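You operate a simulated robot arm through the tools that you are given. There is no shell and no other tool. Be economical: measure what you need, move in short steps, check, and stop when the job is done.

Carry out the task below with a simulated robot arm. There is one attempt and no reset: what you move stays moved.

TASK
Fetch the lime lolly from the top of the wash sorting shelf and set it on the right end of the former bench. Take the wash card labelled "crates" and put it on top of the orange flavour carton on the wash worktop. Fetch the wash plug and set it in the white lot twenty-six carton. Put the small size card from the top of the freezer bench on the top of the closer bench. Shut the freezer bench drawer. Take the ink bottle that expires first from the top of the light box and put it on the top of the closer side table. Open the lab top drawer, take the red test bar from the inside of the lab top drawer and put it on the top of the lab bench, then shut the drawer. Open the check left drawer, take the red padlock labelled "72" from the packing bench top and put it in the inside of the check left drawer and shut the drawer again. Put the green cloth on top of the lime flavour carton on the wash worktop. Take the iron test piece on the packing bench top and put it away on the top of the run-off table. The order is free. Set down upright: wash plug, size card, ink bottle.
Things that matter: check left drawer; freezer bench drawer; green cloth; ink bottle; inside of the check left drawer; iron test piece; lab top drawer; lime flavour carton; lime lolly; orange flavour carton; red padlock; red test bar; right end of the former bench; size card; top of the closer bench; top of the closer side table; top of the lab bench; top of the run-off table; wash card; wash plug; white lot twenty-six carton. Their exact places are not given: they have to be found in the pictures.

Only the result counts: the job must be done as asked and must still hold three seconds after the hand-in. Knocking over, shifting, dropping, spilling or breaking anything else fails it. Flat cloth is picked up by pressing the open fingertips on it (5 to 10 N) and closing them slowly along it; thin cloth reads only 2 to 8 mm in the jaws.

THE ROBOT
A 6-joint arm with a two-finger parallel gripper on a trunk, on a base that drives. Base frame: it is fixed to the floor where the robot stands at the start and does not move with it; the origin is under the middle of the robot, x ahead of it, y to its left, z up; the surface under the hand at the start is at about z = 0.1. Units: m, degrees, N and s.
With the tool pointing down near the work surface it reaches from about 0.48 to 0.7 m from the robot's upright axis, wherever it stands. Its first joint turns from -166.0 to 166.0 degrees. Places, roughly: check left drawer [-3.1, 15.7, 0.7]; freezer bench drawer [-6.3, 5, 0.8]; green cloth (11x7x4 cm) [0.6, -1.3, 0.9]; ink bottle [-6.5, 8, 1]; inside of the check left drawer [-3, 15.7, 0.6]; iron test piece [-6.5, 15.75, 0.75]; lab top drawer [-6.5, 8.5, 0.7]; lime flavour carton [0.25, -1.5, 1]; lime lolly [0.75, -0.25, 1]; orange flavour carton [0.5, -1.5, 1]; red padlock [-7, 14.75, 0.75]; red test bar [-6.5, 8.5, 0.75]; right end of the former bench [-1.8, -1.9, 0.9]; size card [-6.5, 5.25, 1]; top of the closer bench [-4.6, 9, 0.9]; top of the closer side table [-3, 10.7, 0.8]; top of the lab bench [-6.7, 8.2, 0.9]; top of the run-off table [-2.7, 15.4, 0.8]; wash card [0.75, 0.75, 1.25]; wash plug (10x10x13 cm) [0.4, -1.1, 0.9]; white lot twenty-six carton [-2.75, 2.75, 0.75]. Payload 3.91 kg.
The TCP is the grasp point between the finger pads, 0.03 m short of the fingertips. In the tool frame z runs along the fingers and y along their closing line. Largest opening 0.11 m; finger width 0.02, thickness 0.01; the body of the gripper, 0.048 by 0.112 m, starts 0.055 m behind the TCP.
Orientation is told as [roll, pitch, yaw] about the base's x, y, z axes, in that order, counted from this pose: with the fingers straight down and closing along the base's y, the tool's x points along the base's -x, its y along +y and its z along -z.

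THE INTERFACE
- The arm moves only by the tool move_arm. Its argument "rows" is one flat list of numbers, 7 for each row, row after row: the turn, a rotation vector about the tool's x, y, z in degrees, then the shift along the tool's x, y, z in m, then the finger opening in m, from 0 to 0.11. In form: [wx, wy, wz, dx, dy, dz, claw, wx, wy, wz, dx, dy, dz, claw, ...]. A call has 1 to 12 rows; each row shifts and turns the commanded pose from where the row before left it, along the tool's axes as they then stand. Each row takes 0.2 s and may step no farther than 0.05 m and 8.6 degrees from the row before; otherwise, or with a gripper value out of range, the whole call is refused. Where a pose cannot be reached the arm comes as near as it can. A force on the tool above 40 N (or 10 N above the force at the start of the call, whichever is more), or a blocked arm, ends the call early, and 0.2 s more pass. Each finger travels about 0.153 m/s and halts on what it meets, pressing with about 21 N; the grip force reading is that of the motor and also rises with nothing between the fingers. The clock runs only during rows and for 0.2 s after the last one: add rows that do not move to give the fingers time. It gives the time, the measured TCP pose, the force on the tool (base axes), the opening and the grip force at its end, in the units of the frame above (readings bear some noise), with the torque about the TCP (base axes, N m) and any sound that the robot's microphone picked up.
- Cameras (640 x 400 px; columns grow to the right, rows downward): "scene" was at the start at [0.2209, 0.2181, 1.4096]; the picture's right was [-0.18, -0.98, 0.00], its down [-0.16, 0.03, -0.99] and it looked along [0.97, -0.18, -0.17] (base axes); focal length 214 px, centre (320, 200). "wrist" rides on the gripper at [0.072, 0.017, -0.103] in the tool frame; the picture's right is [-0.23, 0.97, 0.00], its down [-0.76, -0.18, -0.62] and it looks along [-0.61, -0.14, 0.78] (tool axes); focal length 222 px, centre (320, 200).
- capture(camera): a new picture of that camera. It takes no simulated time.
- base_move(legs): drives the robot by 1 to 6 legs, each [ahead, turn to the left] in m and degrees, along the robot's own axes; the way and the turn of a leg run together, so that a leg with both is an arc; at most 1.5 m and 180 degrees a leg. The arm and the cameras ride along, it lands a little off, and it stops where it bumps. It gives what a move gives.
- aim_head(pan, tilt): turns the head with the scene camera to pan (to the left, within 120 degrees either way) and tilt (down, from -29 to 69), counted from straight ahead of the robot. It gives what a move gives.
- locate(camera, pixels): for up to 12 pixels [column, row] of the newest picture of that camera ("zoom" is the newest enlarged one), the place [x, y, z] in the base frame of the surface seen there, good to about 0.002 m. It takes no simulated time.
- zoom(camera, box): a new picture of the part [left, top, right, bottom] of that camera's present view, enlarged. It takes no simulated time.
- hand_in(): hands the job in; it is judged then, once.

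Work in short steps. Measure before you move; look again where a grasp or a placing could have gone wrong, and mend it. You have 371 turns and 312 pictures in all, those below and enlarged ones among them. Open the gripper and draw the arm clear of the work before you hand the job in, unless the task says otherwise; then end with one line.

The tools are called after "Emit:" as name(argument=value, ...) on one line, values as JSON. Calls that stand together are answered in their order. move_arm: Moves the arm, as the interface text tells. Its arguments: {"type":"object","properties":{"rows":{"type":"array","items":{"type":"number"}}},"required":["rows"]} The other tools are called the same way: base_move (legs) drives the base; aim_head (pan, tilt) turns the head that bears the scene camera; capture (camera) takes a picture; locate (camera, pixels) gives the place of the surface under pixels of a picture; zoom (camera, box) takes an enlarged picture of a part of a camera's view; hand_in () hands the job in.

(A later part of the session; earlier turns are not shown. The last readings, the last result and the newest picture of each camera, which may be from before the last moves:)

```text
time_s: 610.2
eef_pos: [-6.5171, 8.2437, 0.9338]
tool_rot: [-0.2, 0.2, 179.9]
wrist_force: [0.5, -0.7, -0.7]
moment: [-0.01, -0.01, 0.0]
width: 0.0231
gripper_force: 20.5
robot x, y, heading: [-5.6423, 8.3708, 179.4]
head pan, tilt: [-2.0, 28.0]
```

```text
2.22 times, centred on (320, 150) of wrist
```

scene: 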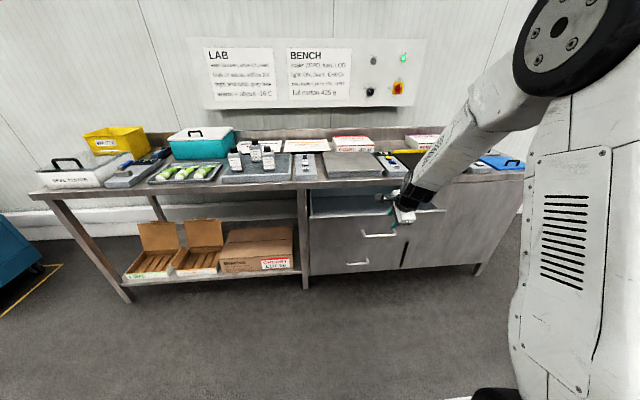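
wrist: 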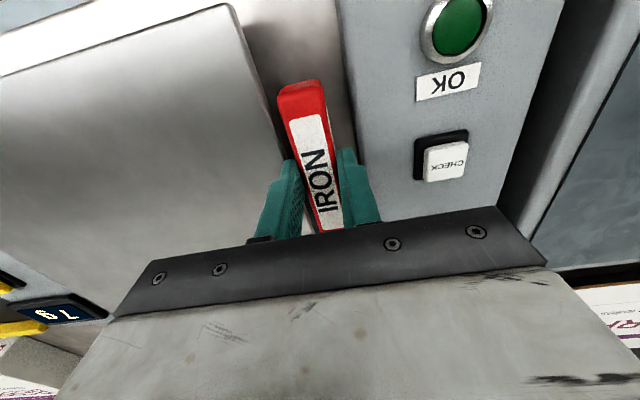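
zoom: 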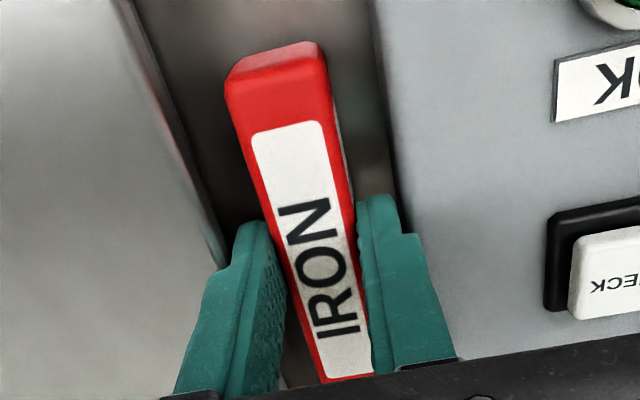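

The fit is too tight (~1 mm each side). I lift away and survey the bench for a roomier spot.

Emit:
move_arm(rows=[0, 0, 0, 0, 0, -0.045, 0.01, 0, 0, 0, 0, 0, -0.045, 0.01, 0, 0, 0, 0, 0, -0.045, 0.01, 0, 0, 0, 0, 0, -0.045, 0.01])

Emit:
aim_head(pan=-28, tilt=30)

Emit:
capture(camera="scene")

Emit:
aim_head(pan=28, tilt=30)

Emit:
capture(camera="scene")

```text
time_s: 611.2
eef_pos: [-6.5151, 8.2442, 1.1145]
tool_rot: [-0.3, 0.2, 179.9]
wrist_force: [0.1, 0.6, -0.7]
moment: [-0.02, -0.01, -0.01]
width: 0.0228
gripper_force: 20.9
robot x, y, heading: [-5.6441, 8.3727, 179.3]
head pan, tilt: [-2.0, 28.0]
```

```text
time_s: 612.1
eef_pos: [-6.5156, 8.2429, 1.115]
tool_rot: [-0.1, 0.0, 179.9]
wrist_force: [-0.2, -0.3, -0.8]
moment: [0.02, 0.0, 0.0]
width: 0.0235
gripper_force: 20.8
robot x, y, heading: [-5.6429, 8.3726, 179.5]
head pan, tilt: [-28.0, 30.0]
```

```text
124 pictures are left
```

scene: 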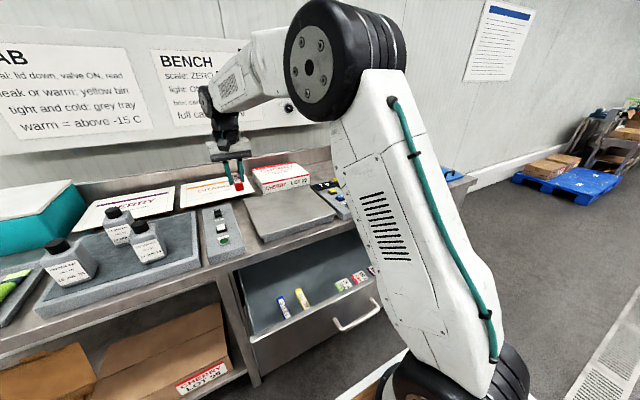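

```text
time_s: 613.4
eef_pos: [-6.515, 8.2438, 1.1147]
tool_rot: [-0.1, 0.1, 179.9]
wrist_force: [-0.5, 0.5, -1.2]
moment: [0.03, -0.04, 0.02]
width: 0.0232
gripper_force: 21.4
robot x, y, heading: [-5.6404, 8.374, 179.8]
head pan, tilt: [28.0, 30.0]
```

```text
123 pictures are left
```

scene: 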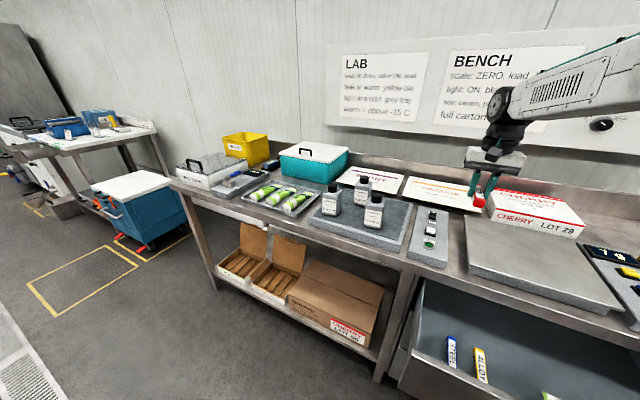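

Every gap here is tight, but I recall free bench at its north end (y≈9.3–9.45). I back off and drive there to check.

Emit:
base_move(legs=[[-0.2, 0], [0, -89.5], [0.88, 0], [0, 90]])

Emit:
aim_head(pan=0, tilt=32)

Emit:
capture(camera="scene")

```text
time_s: 626.9
eef_pos: [-6.2992, 9.1589, 1.1142]
tool_rot: [-0.2, 0.0, 178.1]
wrist_force: [1.3, 0.4, -1.5]
moment: [0.02, -0.02, 0.01]
width: 0.0227
gripper_force: 20.7
robot x, y, heading: [-5.422, 9.2565, 177.7]
head pan, tilt: [28.0, 30.0]
```

```text
time_s: 627.8
eef_pos: [-6.2991, 9.1571, 1.1141]
tool_rot: [-0.1, 0.0, 177.9]
wrist_force: [0.1, -0.4, -0.8]
moment: [-0.03, -0.04, 0.02]
width: 0.0231
gripper_force: 21.1
robot x, y, heading: [-5.422, 9.2559, 177.6]
head pan, tilt: [0.0, 32.0]
```

```text
122 pictures are left
```

scene: 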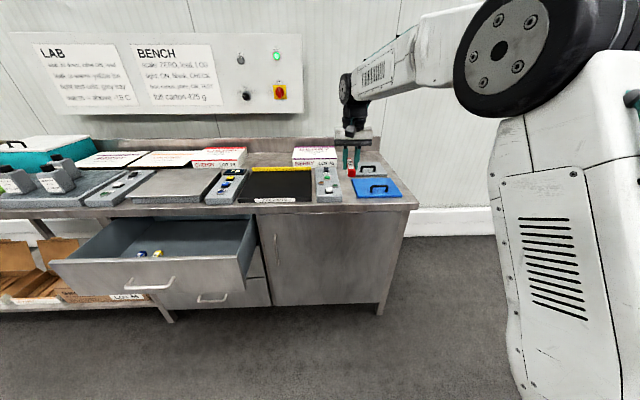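

Emit:
zoom(camera="scene", box=[220, 125, 440, 225])

Emit:
locate(camera="scene", pixels=[[400, 192], [395, 180], [393, 185], [415, 205], [380, 165], [355, 195], [266, 160], [275, 165], [405, 200], [380, 203], [347, 190], [260, 165]])

```text
2.91 times, centred on (330, 175) of scene
```

zoom: 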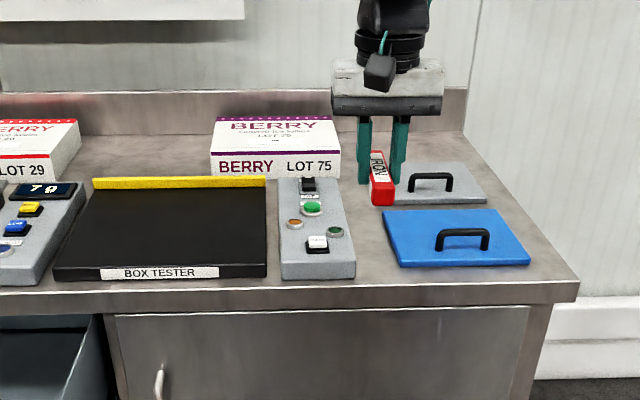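

```text
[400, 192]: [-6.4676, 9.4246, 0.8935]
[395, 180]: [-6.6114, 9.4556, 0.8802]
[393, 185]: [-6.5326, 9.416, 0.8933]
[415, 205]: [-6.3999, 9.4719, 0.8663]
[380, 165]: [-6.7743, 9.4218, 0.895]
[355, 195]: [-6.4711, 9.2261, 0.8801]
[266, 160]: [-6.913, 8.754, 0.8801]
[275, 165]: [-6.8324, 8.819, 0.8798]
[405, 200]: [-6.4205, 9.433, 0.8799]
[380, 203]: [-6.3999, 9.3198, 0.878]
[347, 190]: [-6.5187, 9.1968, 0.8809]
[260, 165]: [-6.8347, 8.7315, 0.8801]
```

Free zones: between the button device/BERRY carton and the lids, near zoom (360,190). I measure the edges there.

Emit:
locate(camera="zoom", pixels=[[341, 178], [338, 150], [330, 190], [346, 230], [355, 262], [383, 215], [398, 262], [372, 205], [396, 163], [360, 160], [350, 200], [365, 240]])

```text
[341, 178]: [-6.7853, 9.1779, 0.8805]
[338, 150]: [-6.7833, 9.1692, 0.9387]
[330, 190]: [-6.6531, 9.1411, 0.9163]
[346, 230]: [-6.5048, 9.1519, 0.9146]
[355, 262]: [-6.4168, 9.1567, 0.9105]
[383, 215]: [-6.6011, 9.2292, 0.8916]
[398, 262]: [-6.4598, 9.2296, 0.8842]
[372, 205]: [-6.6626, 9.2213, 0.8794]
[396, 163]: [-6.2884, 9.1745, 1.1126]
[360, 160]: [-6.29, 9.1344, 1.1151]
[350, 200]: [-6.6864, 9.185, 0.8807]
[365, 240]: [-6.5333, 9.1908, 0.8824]
```

The strip there is y 9.152–9.229 (77 mm). I drive 0.25 m forward and place the bar at (−6.54, 9.191).

Emit:
base_move(legs=[[0.25, 0]])

Emit:
capture(camera="wrist")

```text
time_s: 629.6
eef_pos: [-6.5478, 9.1686, 1.1153]
tool_rot: [-0.1, 0.0, 177.9]
wrist_force: [0.8, 0.2, -0.9]
moment: [-0.03, -0.02, 0.01]
width: 0.0235
gripper_force: 21.2
robot x, y, heading: [-5.6692, 9.273, 177.5]
head pan, tilt: [0.0, 32.0]
```

```text
120 pictures are left
```

wrist: 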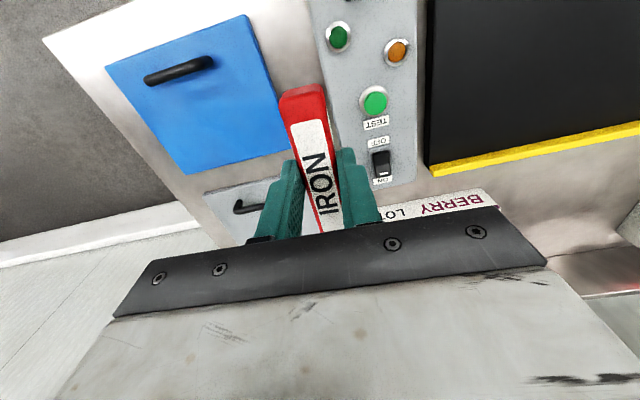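

Emit:
move_arm(rows=[0, 0, 0, 0.003, -0.0225, 0.02, 0.01, 0, 0, 0, 0, 0, 0.045, 0.01, 0, 0, 0, 0, 0, 0.045, 0.01, 0, 0, 0, 0, 0, 0.045, 0.01, 0, 0, 0, 0, 0, 0, 0.01])

Emit:
capture(camera="wrist")

Emit:
zoom(camera="scene", box=[300, 120, 440, 230])

```text
time_s: 630.8
eef_pos: [-6.5467, 9.1898, 0.958]
tool_rot: [-0.2, -0.1, 177.8]
wrist_force: [-0.5, -0.6, 0.1]
moment: [0.02, 0.02, 0.0]
width: 0.0232
gripper_force: 21.1
robot x, y, heading: [-5.6717, 9.2688, 177.7]
head pan, tilt: [0.0, 32.0]
```

```text
119 pictures are left
```

wrist: 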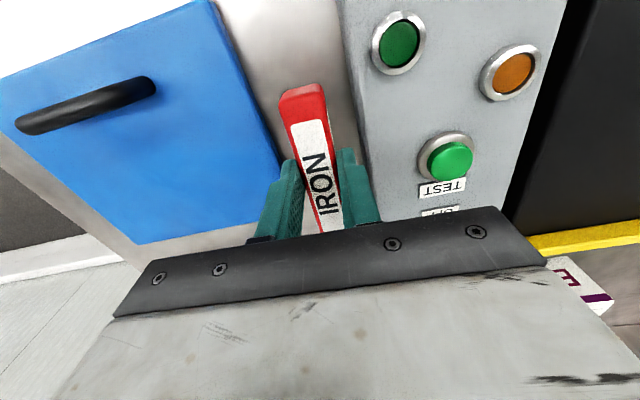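

```text
3.64 times, centred on (370, 175) of scene
```

zoom: 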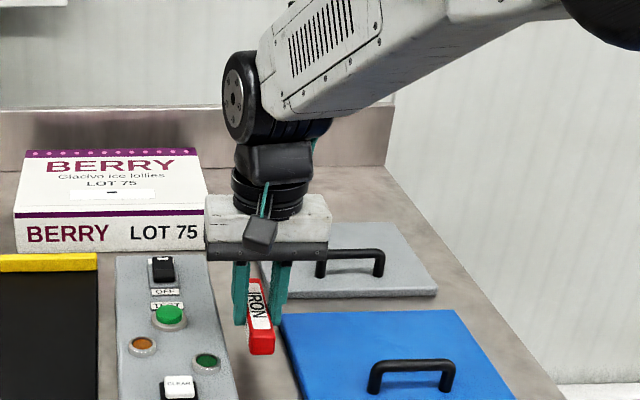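

Clear on both sides. Lower to contact.

Emit:
move_arm(rows=[0, 0, 0, 0, 0, 0.02, 0.01, 0, 0, 0, 0, 0, 0.014, 0.01, 0, 0, 0, 0, 0, 0.003, 0.01, 0, 0, 0, 0, 0, 0.002, 0.01, 0, 0, 0, 0, 0, 0, 0.01])

```text
time_s: 632.0
eef_pos: [-6.5437, 9.1921, 0.9205]
tool_rot: [0.0, 0.0, 177.9]
wrist_force: [-0.4, 0.1, 0.0]
moment: [-0.03, 0.01, -0.02]
width: 0.0235
gripper_force: 21.3
robot x, y, heading: [-5.6706, 9.2687, 177.6]
head pan, tilt: [0.0, 32.0]
```

Emit:
move_arm(rows=[0, 0, 0, 0, 0, 0.002, 0.01, 0, 0, 0, 0, 0, 0.0015, 0.01, 0, 0, 0, 0, 0, 0.001, 0.01, 0, 0, 0, 0, 0, 0, 0.018, 0, 0, 0, 0, 0, 0, 0.026, 0, 0, 0, 0, 0, 0, 0.033, 0, 0, 0, 0, 0, 0, 0.033, 0, 0, 0, 0, 0, -0.02, 0.033, 0, 0, 0, 0, 0, -0.03, 0.033, 0, 0, 0, 0, 0, -0.045, 0.033, 0, 0, 0, 0, 0, -0.045, 0.033, 0, 0, 0, 0, 0, -0.045, 0.033])

Emit:
capture(camera="wrist")

```text
time_s: 634.6
eef_pos: [-6.5438, 9.1947, 1.101]
tool_rot: [-0.1, 0.1, 177.9]
wrist_force: [-0.3, -1.0, -0.4]
moment: [0.04, -0.04, -0.01]
width: 0.033
gripper_force: 0.0
robot x, y, heading: [-5.6696, 9.2662, 177.5]
head pan, tilt: [0.0, 32.0]
```

```text
117 pictures are left
```

wrist: 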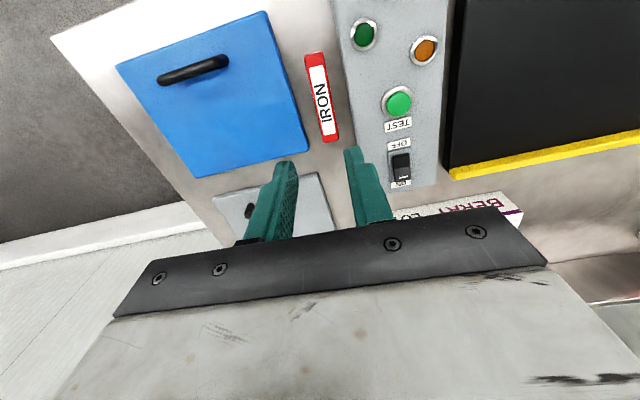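

Red bar is on the bench top. Now I return to shut the drawer, approaching with the robot farther back.

Emit:
base_move(legs=[[-0.35, 0], [0, 92.4], [0.85, 0], [0, -90], [-0.1, 0]])

Emit:
aim_head(pan=0, tilt=30)

Emit:
capture(camera="scene")

```text
time_s: 649.5
eef_pos: [-6.0704, 8.2869, 1.1005]
tool_rot: [-0.1, 0.0, -178.8]
wrist_force: [-0.8, 0.0, -0.4]
moment: [0.01, 0.02, -0.01]
width: 0.0332
gripper_force: 0.0
robot x, y, heading: [-5.2021, 8.4097, -179.1]
head pan, tilt: [0.0, 32.0]
```

```text
time_s: 650.1
eef_pos: [-6.0703, 8.2871, 1.101]
tool_rot: [-0.1, 0.0, -178.8]
wrist_force: [-0.1, 1.0, 1.2]
moment: [0.07, -0.01, 0.0]
width: 0.0329
gripper_force: 0.0
robot x, y, heading: [-5.2013, 8.4099, -179.4]
head pan, tilt: [0.0, 30.0]
```

```text
116 pictures are left
```

scene: 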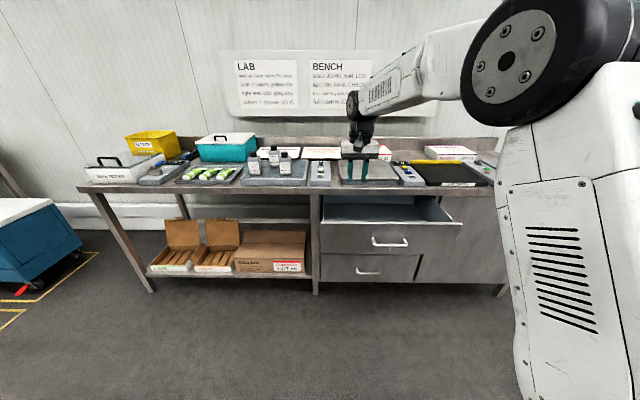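

Lower in front of the drawer, aligned with its centre, fingers closed.

Emit:
move_arm(rows=[0, 0, 0, 0.005, -0.036, 0.025, 0.0, 0, 0, 0, 0.005, -0.036, 0.025, 0.0, 0, 0, 0, 0, -0.036, 0.03, 0.0, 0, 0, 0, 0, -0.036, 0.03, 0.0, 0, 0, 0, 0, -0.034, 0.03, 0.0, 0, 0, 0, 0, 0, 0.045, 0.0, 0, 0, 0, 0, 0, 0.045, 0.0, 0, -7.5, 0, 0, 0, 0.02, 0.0, 0, -7.5, 0, 0, 0, 0.02, 0.0, 0, -7.5, 0, 0, 0, 0.02, 0.0, 0, -7.5, 0, 0, 0, 0.0, 0.0, 0, 0, 0, 0, 0, 0, 0.0])

Emit:
capture(camera="wrist")

Emit:
zoom(camera="scene", box=[300, 140, 480, 290])

```text
time_s: 652.7
eef_pos: [-6.0733, 8.464, 0.8112]
tool_rot: [0.6, -26.9, -178.7]
wrist_force: [-0.4, 0.8, -0.1]
moment: [-0.02, 0.0, -0.06]
width: 0.0001
gripper_force: 21.1
out of reach, approached as far as the arm can: row 11
robot x, y, heading: [-5.1995, 8.4117, -179.4]
head pan, tilt: [0.0, 30.0]
```

```text
115 pictures are left
```

wrist: 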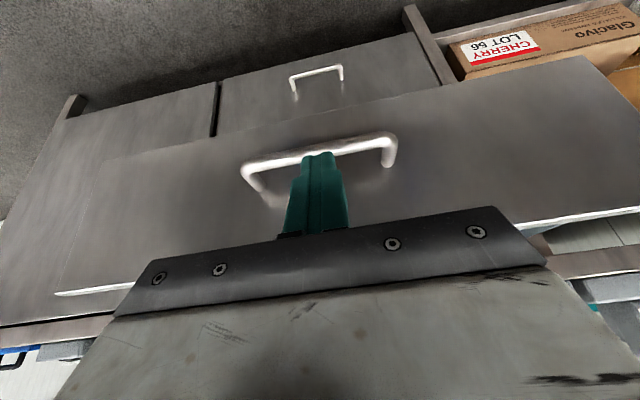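

```text
2.67 times, centred on (390, 215) of scene
```

zoom: 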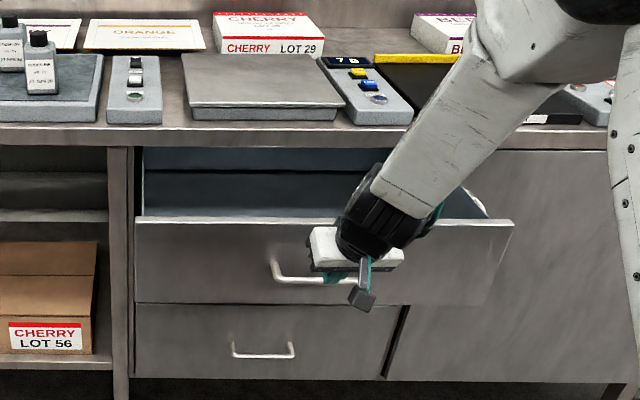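

Pose is good (tip z≈0.785, y 8.464, pitch 27). I drive forward to push the drawer shut.

Emit:
base_move(legs=[[0.28, -0.6]])

Emit:
base_move(legs=[[0.06, 0]])

Emit:
zoom(camera="scene", box=[260, 150, 520, 340])

```text
time_s: 654.7
eef_pos: [-6.3549, 8.4657, 0.8125]
tool_rot: [0.6, -27.0, -179.0]
wrist_force: [-0.4, -0.4, 0.8]
moment: [0.03, -0.01, -0.01]
width: 0.0
gripper_force: 21.2
robot x, y, heading: [-5.4848, 8.4099, -179.6]
head pan, tilt: [0.0, 30.0]
```

```text
time_s: 655.6
eef_pos: [-6.3837, 8.4657, 0.809]
tool_rot: [0.8, -26.1, -179.1]
wrist_force: [3.5, 0.2, -0.6]
moment: [0.02, -0.05, 0.0]
width: 0.0
gripper_force: 20.8
robot x, y, heading: [-5.5164, 8.4076, -179.7]
head pan, tilt: [0.0, 30.0]
stopped in leg 1: the force on the tool passed its limit at 90 N (the readings are from after the stop); the commanded pose is now the measured one
```

```text
2.11 times, centred on (390, 245) of scene
```

zoom: 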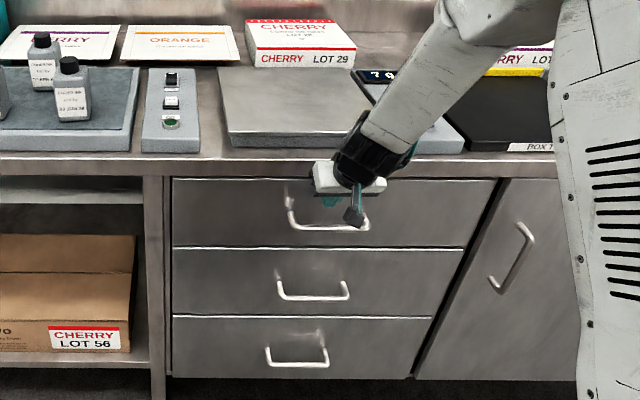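

Emit:
locate(camera="zoom", pixels=[[220, 215], [440, 205], [220, 275], [430, 270], [550, 250], [205, 185]])

```text
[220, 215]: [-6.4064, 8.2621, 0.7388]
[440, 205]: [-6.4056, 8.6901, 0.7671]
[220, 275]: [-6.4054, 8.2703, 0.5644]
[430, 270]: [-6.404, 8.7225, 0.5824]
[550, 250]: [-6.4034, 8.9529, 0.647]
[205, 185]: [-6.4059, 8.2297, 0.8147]
```

Top drawer is flush with the others. I back away, level the tool, then move to the ink bottles.

Emit:
base_move(legs=[[-0.2, 0]])

Emit:
move_arm(rows=[0, 6, 0, 0, 0, -0.02, 0.0, 0, 7, 0, 0, 0, -0.04, 0.05, 0, 7, 0, 0, 0, -0.04, 0.08, 0, 6.1, 0, 0, 0, -0.045, 0.08, 0, 0, 0, 0, 0, -0.045, 0.08, 0, 0, 0, 0, 0, -0.045, 0.08, 0, 0, 0, 0, 0, -0.045, 0.08, 0, 0, 0, 0, 0, -0.045, 0.08, 0, 0, 0, 0, 0, -0.045, 0.08])

Emit:
base_move(legs=[[0, 89.7], [0.53, 0], [0, -90], [0.35, 0]])

Emit:
aim_head(pan=0, tilt=28)

Emit:
capture(camera="scene")

```text
time_s: 657.2
eef_pos: [-6.1831, 8.4671, 0.8086]
tool_rot: [0.8, -26.3, -179.2]
wrist_force: [-0.6, -0.1, 0.6]
moment: [-0.02, 0.02, 0.01]
width: 0.0
gripper_force: 20.7
robot x, y, heading: [-5.3188, 8.4075, -179.5]
head pan, tilt: [0.0, 30.0]
```

```text
time_s: 659.2
eef_pos: [-6.1475, 8.4736, 1.1742]
tool_rot: [0.8, -0.1, -178.8]
wrist_force: [-0.2, -0.1, 0.5]
moment: [0.04, -0.05, 0.0]
width: 0.0798
gripper_force: 0.0
robot x, y, heading: [-5.3179, 8.4111, -179.5]
head pan, tilt: [0.0, 30.0]
```

```text
time_s: 671.8
eef_pos: [-6.5202, 8.023, 1.1743]
tool_rot: [0.8, -0.2, 177.5]
wrist_force: [-0.2, -0.5, 0.2]
moment: [-0.02, 0.01, 0.02]
width: 0.0799
gripper_force: 0.1
robot x, y, heading: [-5.6961, 7.9043, 176.6]
head pan, tilt: [0.0, 30.0]
```

```text
time_s: 672.4
eef_pos: [-6.5212, 8.0219, 1.1738]
tool_rot: [0.7, -0.2, 177.4]
wrist_force: [-0.3, -0.2, -1.1]
moment: [0.01, -0.01, 0.02]
width: 0.0801
gripper_force: 0.0
robot x, y, heading: [-5.7013, 7.9033, 176.8]
head pan, tilt: [0.0, 28.0]
```

```text
112 pictures are left
```

scene: 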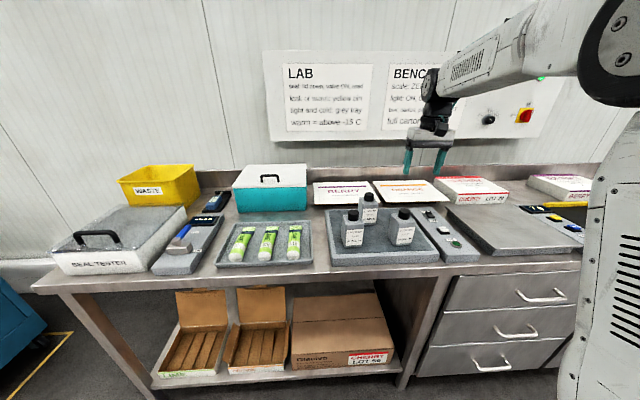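

Emit:
zoom(camera="scene", box=[325, 180, 435, 260])

Emit:
locate(camera="zoom", pixels=[[260, 75], [258, 62], [225, 110], [300, 105], [262, 108], [245, 90], [275, 90], [165, 140], [455, 140], [455, 125], [165, 122], [262, 150]])

Emit:
capture(camera="wrist")

```text
5.00 times, centred on (380, 220) of scene
```

zoom: 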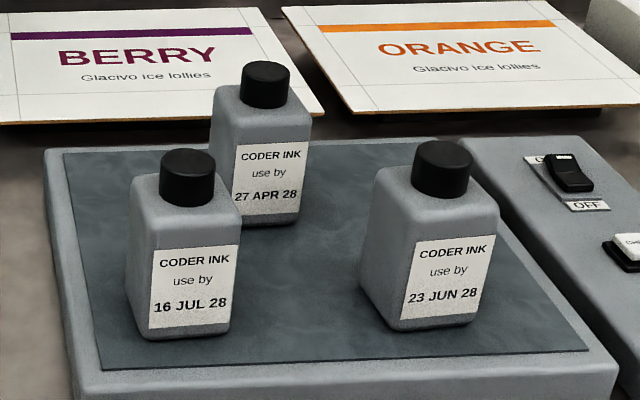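

```text
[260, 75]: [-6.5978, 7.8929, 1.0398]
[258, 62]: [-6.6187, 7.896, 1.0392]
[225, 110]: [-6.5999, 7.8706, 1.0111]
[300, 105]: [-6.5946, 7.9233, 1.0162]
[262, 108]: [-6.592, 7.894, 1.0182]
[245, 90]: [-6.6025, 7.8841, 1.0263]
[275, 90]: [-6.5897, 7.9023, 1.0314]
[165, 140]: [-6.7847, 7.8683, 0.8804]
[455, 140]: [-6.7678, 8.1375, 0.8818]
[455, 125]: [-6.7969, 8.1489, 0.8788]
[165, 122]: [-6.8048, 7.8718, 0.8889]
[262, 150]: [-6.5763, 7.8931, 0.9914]
```

```text
110 pictures are left
```

wrist: 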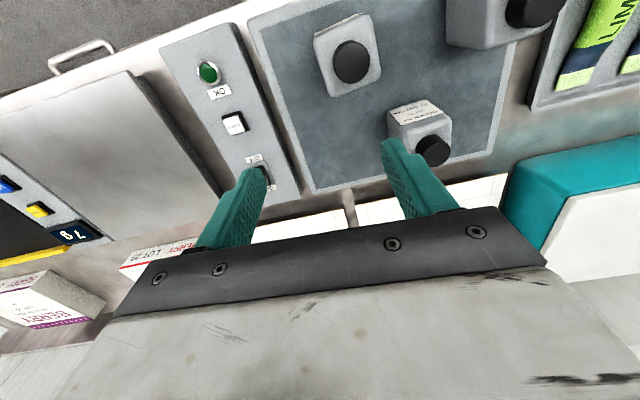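

Emit:
locate(camera="wrist", pixels=[[434, 150], [421, 140], [446, 158], [390, 112], [431, 102], [450, 118], [400, 150], [411, 117], [335, 92], [365, 95], [445, 45], [480, 160]])

Emit:
zoom(camera="wrist", box=[360, 70, 480, 180])

```text
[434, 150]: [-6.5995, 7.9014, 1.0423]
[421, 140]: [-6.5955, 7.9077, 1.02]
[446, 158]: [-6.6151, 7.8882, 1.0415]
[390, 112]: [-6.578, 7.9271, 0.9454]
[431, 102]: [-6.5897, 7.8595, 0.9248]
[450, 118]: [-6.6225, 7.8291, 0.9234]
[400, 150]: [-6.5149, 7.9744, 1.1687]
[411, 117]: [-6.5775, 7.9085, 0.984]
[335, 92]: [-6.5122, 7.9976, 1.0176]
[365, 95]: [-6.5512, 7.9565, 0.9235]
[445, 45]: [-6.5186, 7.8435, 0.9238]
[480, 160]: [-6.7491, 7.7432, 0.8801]
```

```text
3.64 times, centred on (420, 125) of wrist
```

zoom: 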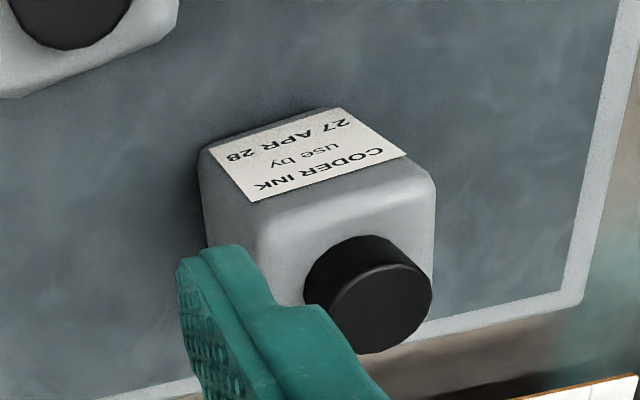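

Target bottle centre ≈(−6.605,7.897), cap top 1.042, light box 0.9235. I move above it and descend to z≈1.0.

Emit:
move_arm(rows=[0, 0, -2.6, -0.021, 0.0312, 0, 0.09, 0, 0, 0, -0.021, 0.0312, 0, 0.09, 0, 0, 0, -0.021, 0.0312, 0, 0.09, 0, 0, 0, -0.021, 0.0312, 0, 0.09, 0, 0, 0, 0, 0, 0.03, 0.09, 0, 0, 0, 0, 0, 0.03, 0.09, 0, 0, 0, 0, 0, 0.03, 0.09, 0, 0, 0, 0, 0, 0, 0.09])

Emit:
capture(camera="wrist")

Emit:
zoom(camera="scene", box=[310, 120, 450, 270])

```text
time_s: 674.2
eef_pos: [-6.6068, 7.8959, 1.0855]
tool_rot: [0.7, -0.2, -179.9]
wrist_force: [1.0, 0.4, 0.4]
moment: [-0.01, 0.0, 0.01]
width: 0.0901
gripper_force: 0.2
robot x, y, heading: [-5.7007, 7.9048, 176.5]
head pan, tilt: [0.0, 28.0]
```

```text
108 pictures are left
```

wrist: 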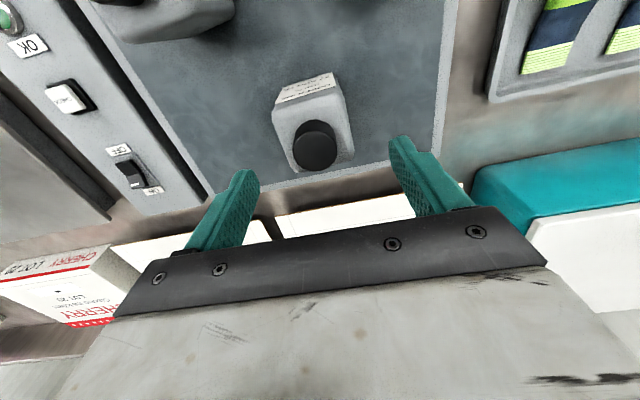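

```text
2.67 times, centred on (380, 195) of scene
```

zoom: 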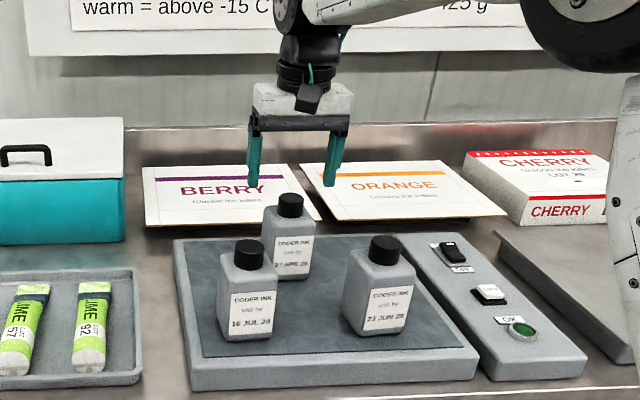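

Emit:
locate(camera="wrist", pixels=[[315, 150], [315, 135], [315, 160], [297, 145], [335, 143], [275, 115], [348, 100], [284, 160]])

```text
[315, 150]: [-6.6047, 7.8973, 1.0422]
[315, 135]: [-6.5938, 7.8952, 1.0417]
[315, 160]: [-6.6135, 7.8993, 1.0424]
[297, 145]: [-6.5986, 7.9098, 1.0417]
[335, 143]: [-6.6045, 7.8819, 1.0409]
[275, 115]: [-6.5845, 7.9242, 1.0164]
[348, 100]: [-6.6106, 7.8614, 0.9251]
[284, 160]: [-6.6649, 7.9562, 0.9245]
```

Centred. Descend to 0.997 and close gently.

Emit:
move_arm(rows=[0, 0, 0, 0.003, 0, 0.03, 0.09, 0, 0, 0, 0, 0, 0.03, 0.09, 0, 0, 0, 0, 0, 0.028, 0.09, 0, 0, 0, 0, 0, 0, 0.075, 0, 0, 0, 0, 0, 0, 0.065, 0, 0, 0, 0, 0, 0, 0.055, 0, 0, 0, 0, 0, 0, 0.045, 0, 0, 0, 0, 0, 0, 0.04, 0, 0, 0, 0, 0, 0, 0.04])

Emit:
capture(camera="wrist")

```text
time_s: 676.2
eef_pos: [-6.6046, 7.8943, 0.9958]
tool_rot: [0.7, -0.2, -179.9]
wrist_force: [-2.0, 2.3, 2.2]
moment: [0.23, 0.0, 0.0]
width: 0.0599
gripper_force: 21.3
robot x, y, heading: [-5.6958, 7.9055, 176.8]
head pan, tilt: [0.0, 28.0]
```

```text
106 pictures are left
```

wrist: 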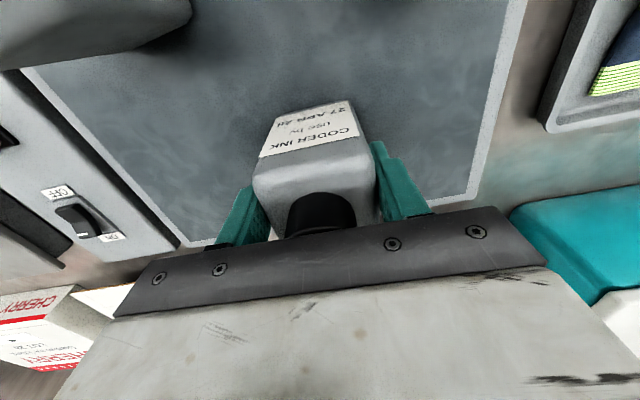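

Gripped. Lift straight up, back away and drive north to look for the closer side table at (−3,10.7).

Emit:
move_arm(rows=[0, 0, 0, 0, 0, -0.03, 0.04, 0, 0, 0, 0, 0, -0.045, 0.04, 0, 0, 0, 0, 0, -0.045, 0.04, 0, 0, 0, 0, 0, -0.045, 0.04, 0, 0, 0, 0.03, 0, -0.035, 0.04, 0, 0, 0, 0.04, 0, -0.02, 0.04, 0, 0, 0, 0.04, 0, -0.02, 0.04, 0, 0, 0, 0.04, 0, -0.01, 0.04])

Emit:
base_move(legs=[[-0.25, 0], [0, -86], [1.45, 0], [1.45, 0], [0, -90]])

Emit:
aim_head(pan=0, tilt=12)

Emit:
capture(camera="scene")

```text
time_s: 678.0
eef_pos: [-6.4534, 7.8979, 1.2479]
tool_rot: [0.8, -0.1, -180.0]
wrist_force: [0.2, 0.3, -4.3]
moment: [0.0, -0.03, -0.03]
width: 0.0601
gripper_force: 21.0
robot x, y, heading: [-5.6993, 7.9081, 176.5]
head pan, tilt: [0.0, 28.0]
```

```text
time_s: 701.0
eef_pos: [-4.6953, 10.8357, 1.2482]
tool_rot: [0.8, -0.2, 2.7]
wrist_force: [-0.5, 0.4, -2.0]
moment: [0.0, 0.02, -0.01]
width: 0.0598
gripper_force: 20.9
robot x, y, heading: [-5.4523, 10.7903, -0.7]
head pan, tilt: [0.0, 28.0]
```

```text
time_s: 701.8
eef_pos: [-4.6959, 10.8348, 1.2489]
tool_rot: [0.7, -0.2, 2.8]
wrist_force: [0.3, -0.1, -3.5]
moment: [-0.01, -0.01, -0.03]
width: 0.0598
gripper_force: 21.2
robot x, y, heading: [-5.449, 10.7928, -0.4]
head pan, tilt: [0.0, 12.0]
```

```text
105 pictures are left
```

scene: 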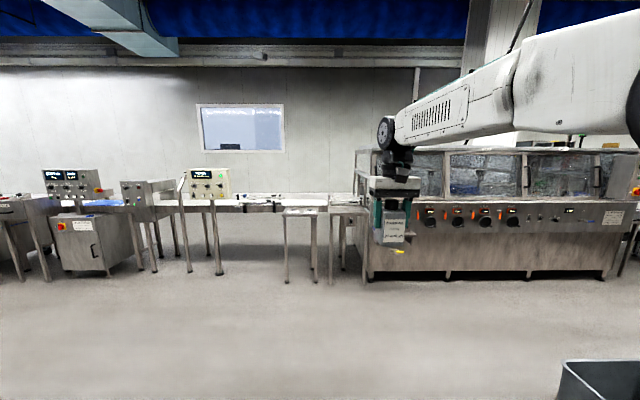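

A small side table stands at (300,213) in front of the conveyor. I zoom and measure.

Emit:
zoom(camera="scene", box=[230, 170, 390, 290])

Emit:
locate(camera="scene", pixels=[[284, 214], [318, 215], [290, 208], [316, 208], [300, 211], [345, 210], [330, 205], [285, 280], [260, 208], [360, 210]])

```text
3.33 times, centred on (310, 230) of scene
```

zoom: 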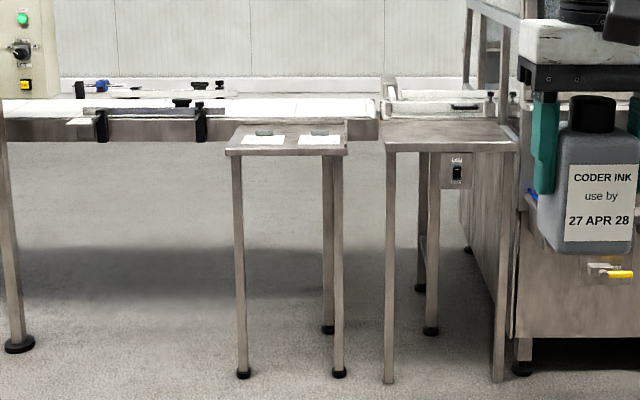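

```text
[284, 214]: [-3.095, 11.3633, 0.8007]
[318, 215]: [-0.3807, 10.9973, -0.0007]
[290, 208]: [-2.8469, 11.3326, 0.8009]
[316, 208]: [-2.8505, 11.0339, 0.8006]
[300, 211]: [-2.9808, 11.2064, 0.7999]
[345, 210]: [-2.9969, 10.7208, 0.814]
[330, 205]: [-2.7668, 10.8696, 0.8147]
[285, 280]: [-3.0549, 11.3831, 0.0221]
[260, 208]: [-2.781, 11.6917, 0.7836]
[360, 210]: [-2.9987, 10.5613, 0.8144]
```

The table at y≈10.55–10.87 (z 0.814) is the side table at (−3,10.7). I drive nearer and view its top.

Emit:
base_move(legs=[[0.8, 0], [0.78, 0]])

Emit:
aim_head(pan=-8, tilt=35)

Emit:
capture(camera="scene")

```text
time_s: 709.8
eef_pos: [-3.1415, 10.8349, 1.2486]
tool_rot: [0.7, -0.3, 3.8]
wrist_force: [-0.3, -0.5, -3.5]
moment: [0.03, 0.01, 0.04]
width: 0.0599
gripper_force: 20.5
robot x, y, heading: [-3.8944, 10.7775, 0.4]
head pan, tilt: [0.0, 12.0]
```

```text
time_s: 710.6
eef_pos: [-3.1408, 10.8344, 1.2483]
tool_rot: [0.7, -0.2, 3.8]
wrist_force: [0.5, 0.5, -2.8]
moment: [0.0, 0.06, 0.01]
width: 0.0599
gripper_force: 21.2
robot x, y, heading: [-3.8911, 10.7749, 0.2]
head pan, tilt: [-8.0, 35.0]
```

```text
103 pictures are left
```

scene: 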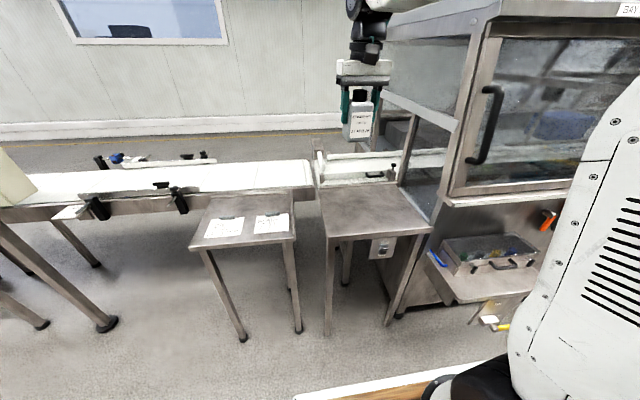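

Emit:
zoom(camera="scene", box=[180, 140, 480, 330])

Emit:
locate(camera="scene", pixels=[[330, 236], [428, 228], [322, 190], [400, 185], [370, 210], [193, 245], [290, 237], [210, 197], [290, 192], [470, 290], [495, 245], [352, 180]])

```text
2.11 times, centred on (330, 235) of scene
```

zoom: 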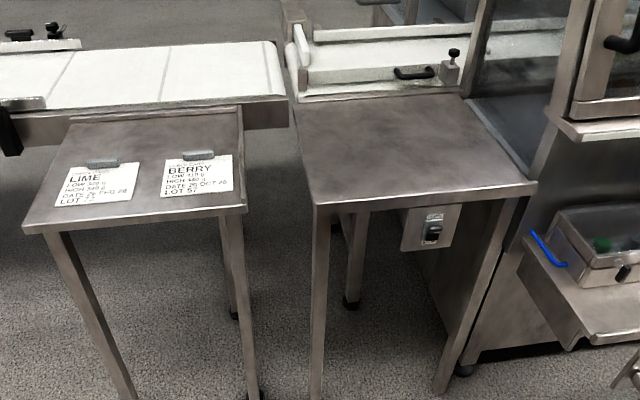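

```text
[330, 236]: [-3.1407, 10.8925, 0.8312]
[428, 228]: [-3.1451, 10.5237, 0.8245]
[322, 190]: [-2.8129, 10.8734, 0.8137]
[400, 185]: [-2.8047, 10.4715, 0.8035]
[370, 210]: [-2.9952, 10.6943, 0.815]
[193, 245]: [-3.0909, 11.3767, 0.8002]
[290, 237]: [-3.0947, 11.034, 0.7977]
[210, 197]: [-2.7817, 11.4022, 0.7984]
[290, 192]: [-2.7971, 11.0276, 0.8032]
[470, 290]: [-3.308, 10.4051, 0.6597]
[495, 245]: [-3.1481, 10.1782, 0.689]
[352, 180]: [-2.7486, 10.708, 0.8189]
```

The table (centre ≈(−2.97,10.69), z 0.815) is empty. Move the bottle over it.

Emit:
move_arm(rows=[0, 0, 3.8, 0, 0, 0, 0.04, 0, 0, 0, -0.0201, -0.018, 0.0325, 0.04, 0, 0, 0, -0.0201, -0.018, 0.0325, 0.04, 0, 0, 0, -0.0201, -0.018, 0.0325, 0.04, 0, 0, 0, -0.0201, -0.018, 0.0325, 0.04, 0, 0, 0, -0.0201, -0.018, 0.0325, 0.04, 0, 0, 0, -0.0201, -0.018, 0.0325, 0.04, 0, 0, 0, -0.0201, -0.018, 0.0325, 0.04, 0, 0, 0, -0.0201, -0.018, 0.0325, 0.04, 0, 0, 0, 0, 0, 0.04, 0.04, 0, 0, 0, 0, 0, 0.04, 0.04, 0, 0, 0, 0, 0, 0, 0.04])

Emit:
zoom(camera="scene", box=[290, 110, 470, 260])

```text
time_s: 713.2
eef_pos: [-2.9805, 10.6952, 0.9056]
tool_rot: [0.9, -0.2, 0.0]
wrist_force: [-0.3, -0.8, -3.4]
moment: [0.0, 0.02, 0.04]
width: 0.0601
gripper_force: 21.5
robot x, y, heading: [-3.8971, 10.7827, 0.2]
head pan, tilt: [-8.0, 35.0]
```

```text
2.67 times, centred on (380, 185) of scene
```

zoom: 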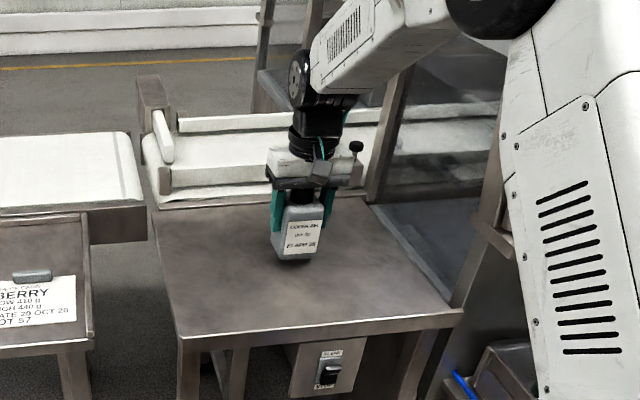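

Lower to contact.

Emit:
move_arm(rows=[0, 0, 0, 0, 0, 0.01, 0.04, 0, 0, 0, 0, 0, 0.004, 0.04, 0, 0, 0, 0, 0, 0.002, 0.04, 0, 0, 0, 0, 0, 0, 0.04])

```text
time_s: 714.2
eef_pos: [-2.9794, 10.6947, 0.891]
tool_rot: [0.8, -0.1, 0.0]
wrist_force: [-0.3, 0.2, -3.3]
moment: [0.01, 0.06, 0.0]
width: 0.06
gripper_force: 20.9
robot x, y, heading: [-3.8927, 10.7785, 0.4]
head pan, tilt: [-8.0, 35.0]
```

Emit:
move_arm(rows=[0, 0, 0, 0, 0, 0.002, 0.04, 0, 0, 0, 0, 0, 0.0015, 0.04, 0, 0, 0, 0, 0, 0, 0.04])

```text
time_s: 715.0
eef_pos: [-2.9794, 10.6945, 0.8874]
tool_rot: [0.7, -0.1, 0.1]
wrist_force: [-3.4, -0.6, 10.2]
moment: [-0.47, 0.15, -0.1]
width: 0.0598
gripper_force: 21.2
robot x, y, heading: [-3.8939, 10.7782, 0.5]
head pan, tilt: [-8.0, 35.0]
```

Contact. Release slowly and rise.

Emit:
move_arm(rows=[0, 0, 0, 0, 0, 0, 0.063, 0, 0, 0, 0, 0, 0, 0.07, 0, 0, 0, 0, 0, 0, 0.08, 0, 0, 0, 0, 0, 0, 0.09, 0, 0, 0, 0, 0, 0, 0.09, 0, 0, 0, 0, 0, -0.02, 0.09, 0, 0, 0, 0, 0, -0.04, 0.09, 0, 0, 0, 0, 0, -0.045, 0.09, 0, 0, 0, 0, 0, -0.045, 0.09, 0, 0, 0, 0, 0, -0.045, 0.09, 0, 0, 0, 0.03, 0, -0.04, 0.09, 0, 0, 0, 0.04, 0, -0.02, 0.09])

Emit:
capture(camera="scene")

```text
time_s: 717.6
eef_pos: [-3.0499, 10.6905, 1.1414]
tool_rot: [0.7, 0.1, 0.1]
wrist_force: [0.0, 0.6, -0.6]
moment: [0.0, 0.01, 0.01]
width: 0.0897
gripper_force: 0.1
robot x, y, heading: [-3.8925, 10.7764, 0.3]
head pan, tilt: [-8.0, 35.0]
```

```text
100 pictures are left
```

scene: 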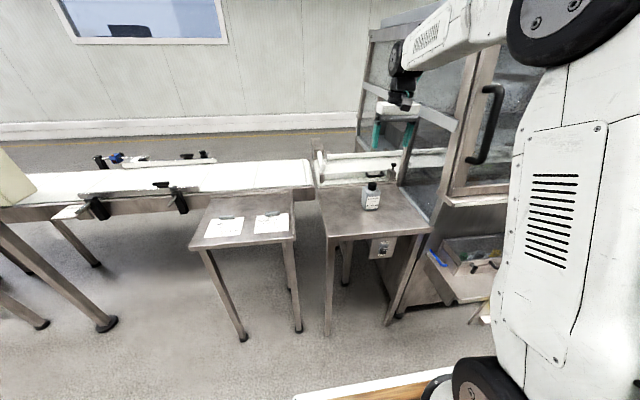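

Ink bottle stands on the side table. Next the freezer bench: drive back to the west lane and south.

Emit:
move_arm(rows=[0, 0, 0, 0.02, 0, -0.04, 0.06, 0, 0, 0, 0.02, 0, -0.04, 0.06])

Emit:
base_move(legs=[[-1.5, 0], [0, -90], [1.5, 0], [1.5, 0], [1.0, 0]])

Emit:
aim_head(pan=-20, tilt=12)

Emit:
capture(camera="scene")

```text
time_s: 718.2
eef_pos: [-3.0912, 10.6901, 1.2215]
tool_rot: [0.8, -0.1, 0.0]
wrist_force: [1.3, -0.3, -0.1]
moment: [0.01, 0.07, 0.0]
width: 0.0599
gripper_force: 0.0
robot x, y, heading: [-3.894, 10.778, 0.3]
head pan, tilt: [-8.0, 35.0]
```

```text
time_s: 748.4
eef_pos: [-5.4344, 5.9534, 1.2218]
tool_rot: [0.8, -0.2, -89.2]
wrist_force: [-0.5, 1.2, -1.0]
moment: [-0.02, 0.0, -0.03]
width: 0.0598
gripper_force: 0.1
robot x, y, heading: [-5.3559, 6.7535, -88.7]
head pan, tilt: [-8.0, 35.0]
```

```text
time_s: 749.3
eef_pos: [-5.434, 5.9532, 1.2218]
tool_rot: [0.7, -0.2, -89.2]
wrist_force: [-0.4, 0.1, 0.5]
moment: [0.03, 0.01, 0.02]
width: 0.06
gripper_force: 0.0
robot x, y, heading: [-5.3604, 6.7586, -88.8]
head pan, tilt: [-20.0, 12.0]
```

```text
99 pictures are left
```

scene: 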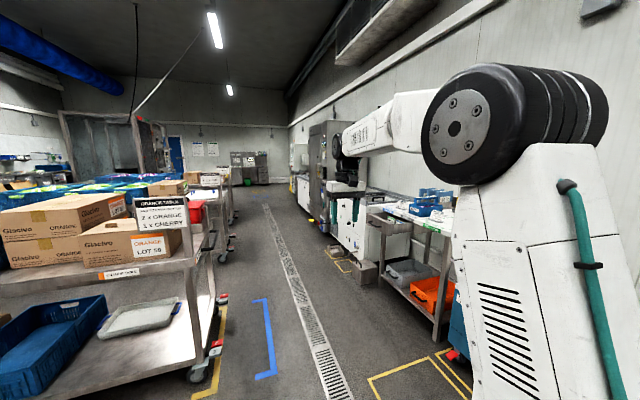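

The freezer bench is on the right. I drive on to y≈5.3 and face it.

Emit:
base_move(legs=[[1.45, 0], [0, -91]])

Emit:
aim_head(pan=0, tilt=25)

Emit:
capture(camera="scene")

```text
time_s: 758.7
eef_pos: [-5.9401, 4.7973, 1.2218]
tool_rot: [0.9, -0.3, -135.5]
wrist_force: [-0.8, 0.5, 0.4]
moment: [0.01, 0.01, 0.0]
width: 0.0601
gripper_force: 0.0
robot x, y, heading: [-5.3043, 5.3018, -135.3]
head pan, tilt: [-20.0, 12.0]
stopped in leg 2: the robot was blocked; the commanded pose is now the measured one
```

```text
time_s: 759.5
eef_pos: [-5.9407, 4.797, 1.2219]
tool_rot: [0.8, -0.2, -135.5]
wrist_force: [0.8, 0.2, 0.5]
moment: [-0.02, -0.01, 0.01]
width: 0.0599
gripper_force: 0.0
robot x, y, heading: [-5.3071, 5.2949, -134.9]
head pan, tilt: [0.0, 25.0]
```

```text
98 pictures are left
```

scene: 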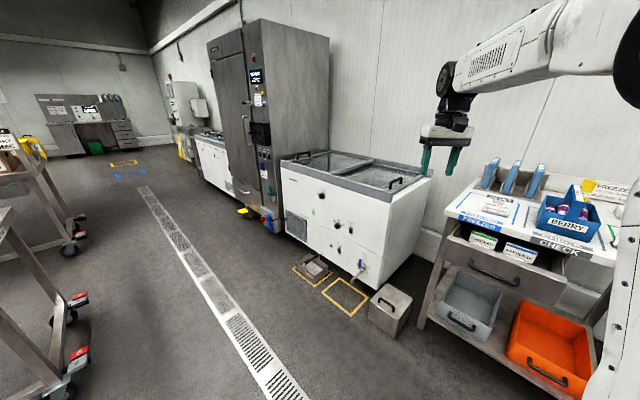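

The rear bumped something while turning. I drive forward 0.2 m away from it, then finish the turn.

Emit:
locate(camera="scene", pixels=[[450, 225], [540, 250], [500, 275], [470, 255], [385, 310], [490, 170], [510, 175], [535, 178], [500, 245], [60, 360], [495, 283]])

Emit:
base_move(legs=[[0.2, 0], [0, -45]])

Emit:
capture(camera="scene")

```text
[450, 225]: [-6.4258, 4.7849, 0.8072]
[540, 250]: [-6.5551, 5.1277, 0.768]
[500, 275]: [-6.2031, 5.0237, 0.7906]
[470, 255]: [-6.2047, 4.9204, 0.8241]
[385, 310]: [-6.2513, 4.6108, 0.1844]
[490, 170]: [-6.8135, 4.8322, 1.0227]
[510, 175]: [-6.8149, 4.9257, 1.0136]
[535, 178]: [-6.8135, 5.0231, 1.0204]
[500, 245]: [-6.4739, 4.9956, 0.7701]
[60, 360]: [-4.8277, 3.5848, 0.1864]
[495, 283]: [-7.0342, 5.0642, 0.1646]
```

```text
time_s: 763.2
eef_pos: [-6.252, 5.2442, 1.2203]
tool_rot: [0.8, -0.2, 179.7]
wrist_force: [0.5, -0.6, -0.4]
moment: [-0.01, -0.01, 0.03]
width: 0.0598
gripper_force: 0.0
robot x, y, heading: [-5.4482, 5.1533, -179.8]
head pan, tilt: [0.0, 25.0]
```

```text
97 pictures are left
```

scene: 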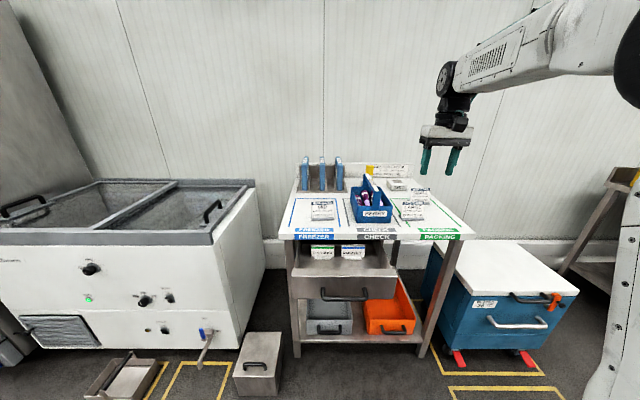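

Facing the freezer bench. I zoom on its top and drawer.

Emit:
zoom(camera="scene", box=[280, 150, 480, 305])

```text
2.58 times, centred on (380, 228) of scene
```

zoom: 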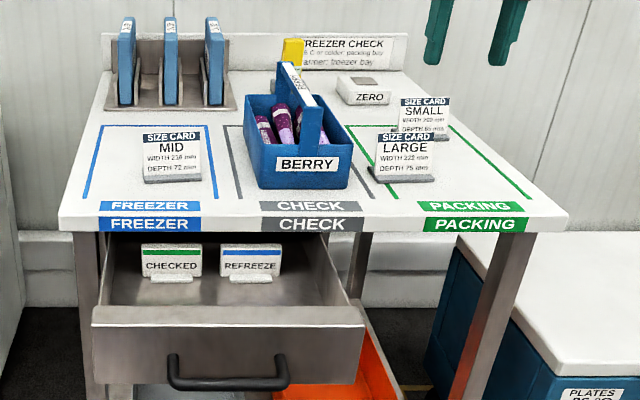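

Emit:
locate(camera="zoom", pixels=[[425, 112], [402, 105], [448, 107], [425, 98], [443, 133], [405, 150], [378, 140], [434, 150], [405, 178], [360, 95], [420, 150], [300, 200]])

Emit:
locate(camera="zoom", pixels=[[230, 340], [100, 340], [355, 335], [230, 383], [230, 305], [95, 215], [540, 215], [170, 265], [250, 265], [230, 325], [455, 180], [480, 150]])

```text
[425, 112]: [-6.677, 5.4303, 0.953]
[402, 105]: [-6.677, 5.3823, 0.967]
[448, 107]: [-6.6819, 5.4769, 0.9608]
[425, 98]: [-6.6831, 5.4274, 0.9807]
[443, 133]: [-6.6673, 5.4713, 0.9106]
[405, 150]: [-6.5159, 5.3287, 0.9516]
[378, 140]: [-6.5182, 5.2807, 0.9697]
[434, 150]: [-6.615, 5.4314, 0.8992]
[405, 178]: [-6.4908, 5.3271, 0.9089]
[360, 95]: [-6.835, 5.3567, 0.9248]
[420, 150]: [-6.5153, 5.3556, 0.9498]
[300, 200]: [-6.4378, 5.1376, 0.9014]
```

```text
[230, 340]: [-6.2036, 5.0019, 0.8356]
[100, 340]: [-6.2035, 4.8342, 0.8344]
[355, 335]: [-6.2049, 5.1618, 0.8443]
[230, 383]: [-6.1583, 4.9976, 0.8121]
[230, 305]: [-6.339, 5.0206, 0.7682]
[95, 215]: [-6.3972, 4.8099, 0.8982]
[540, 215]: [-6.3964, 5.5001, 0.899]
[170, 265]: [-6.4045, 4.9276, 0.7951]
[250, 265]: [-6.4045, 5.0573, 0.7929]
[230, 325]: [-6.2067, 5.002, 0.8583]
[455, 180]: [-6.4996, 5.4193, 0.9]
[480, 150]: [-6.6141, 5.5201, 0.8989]
```

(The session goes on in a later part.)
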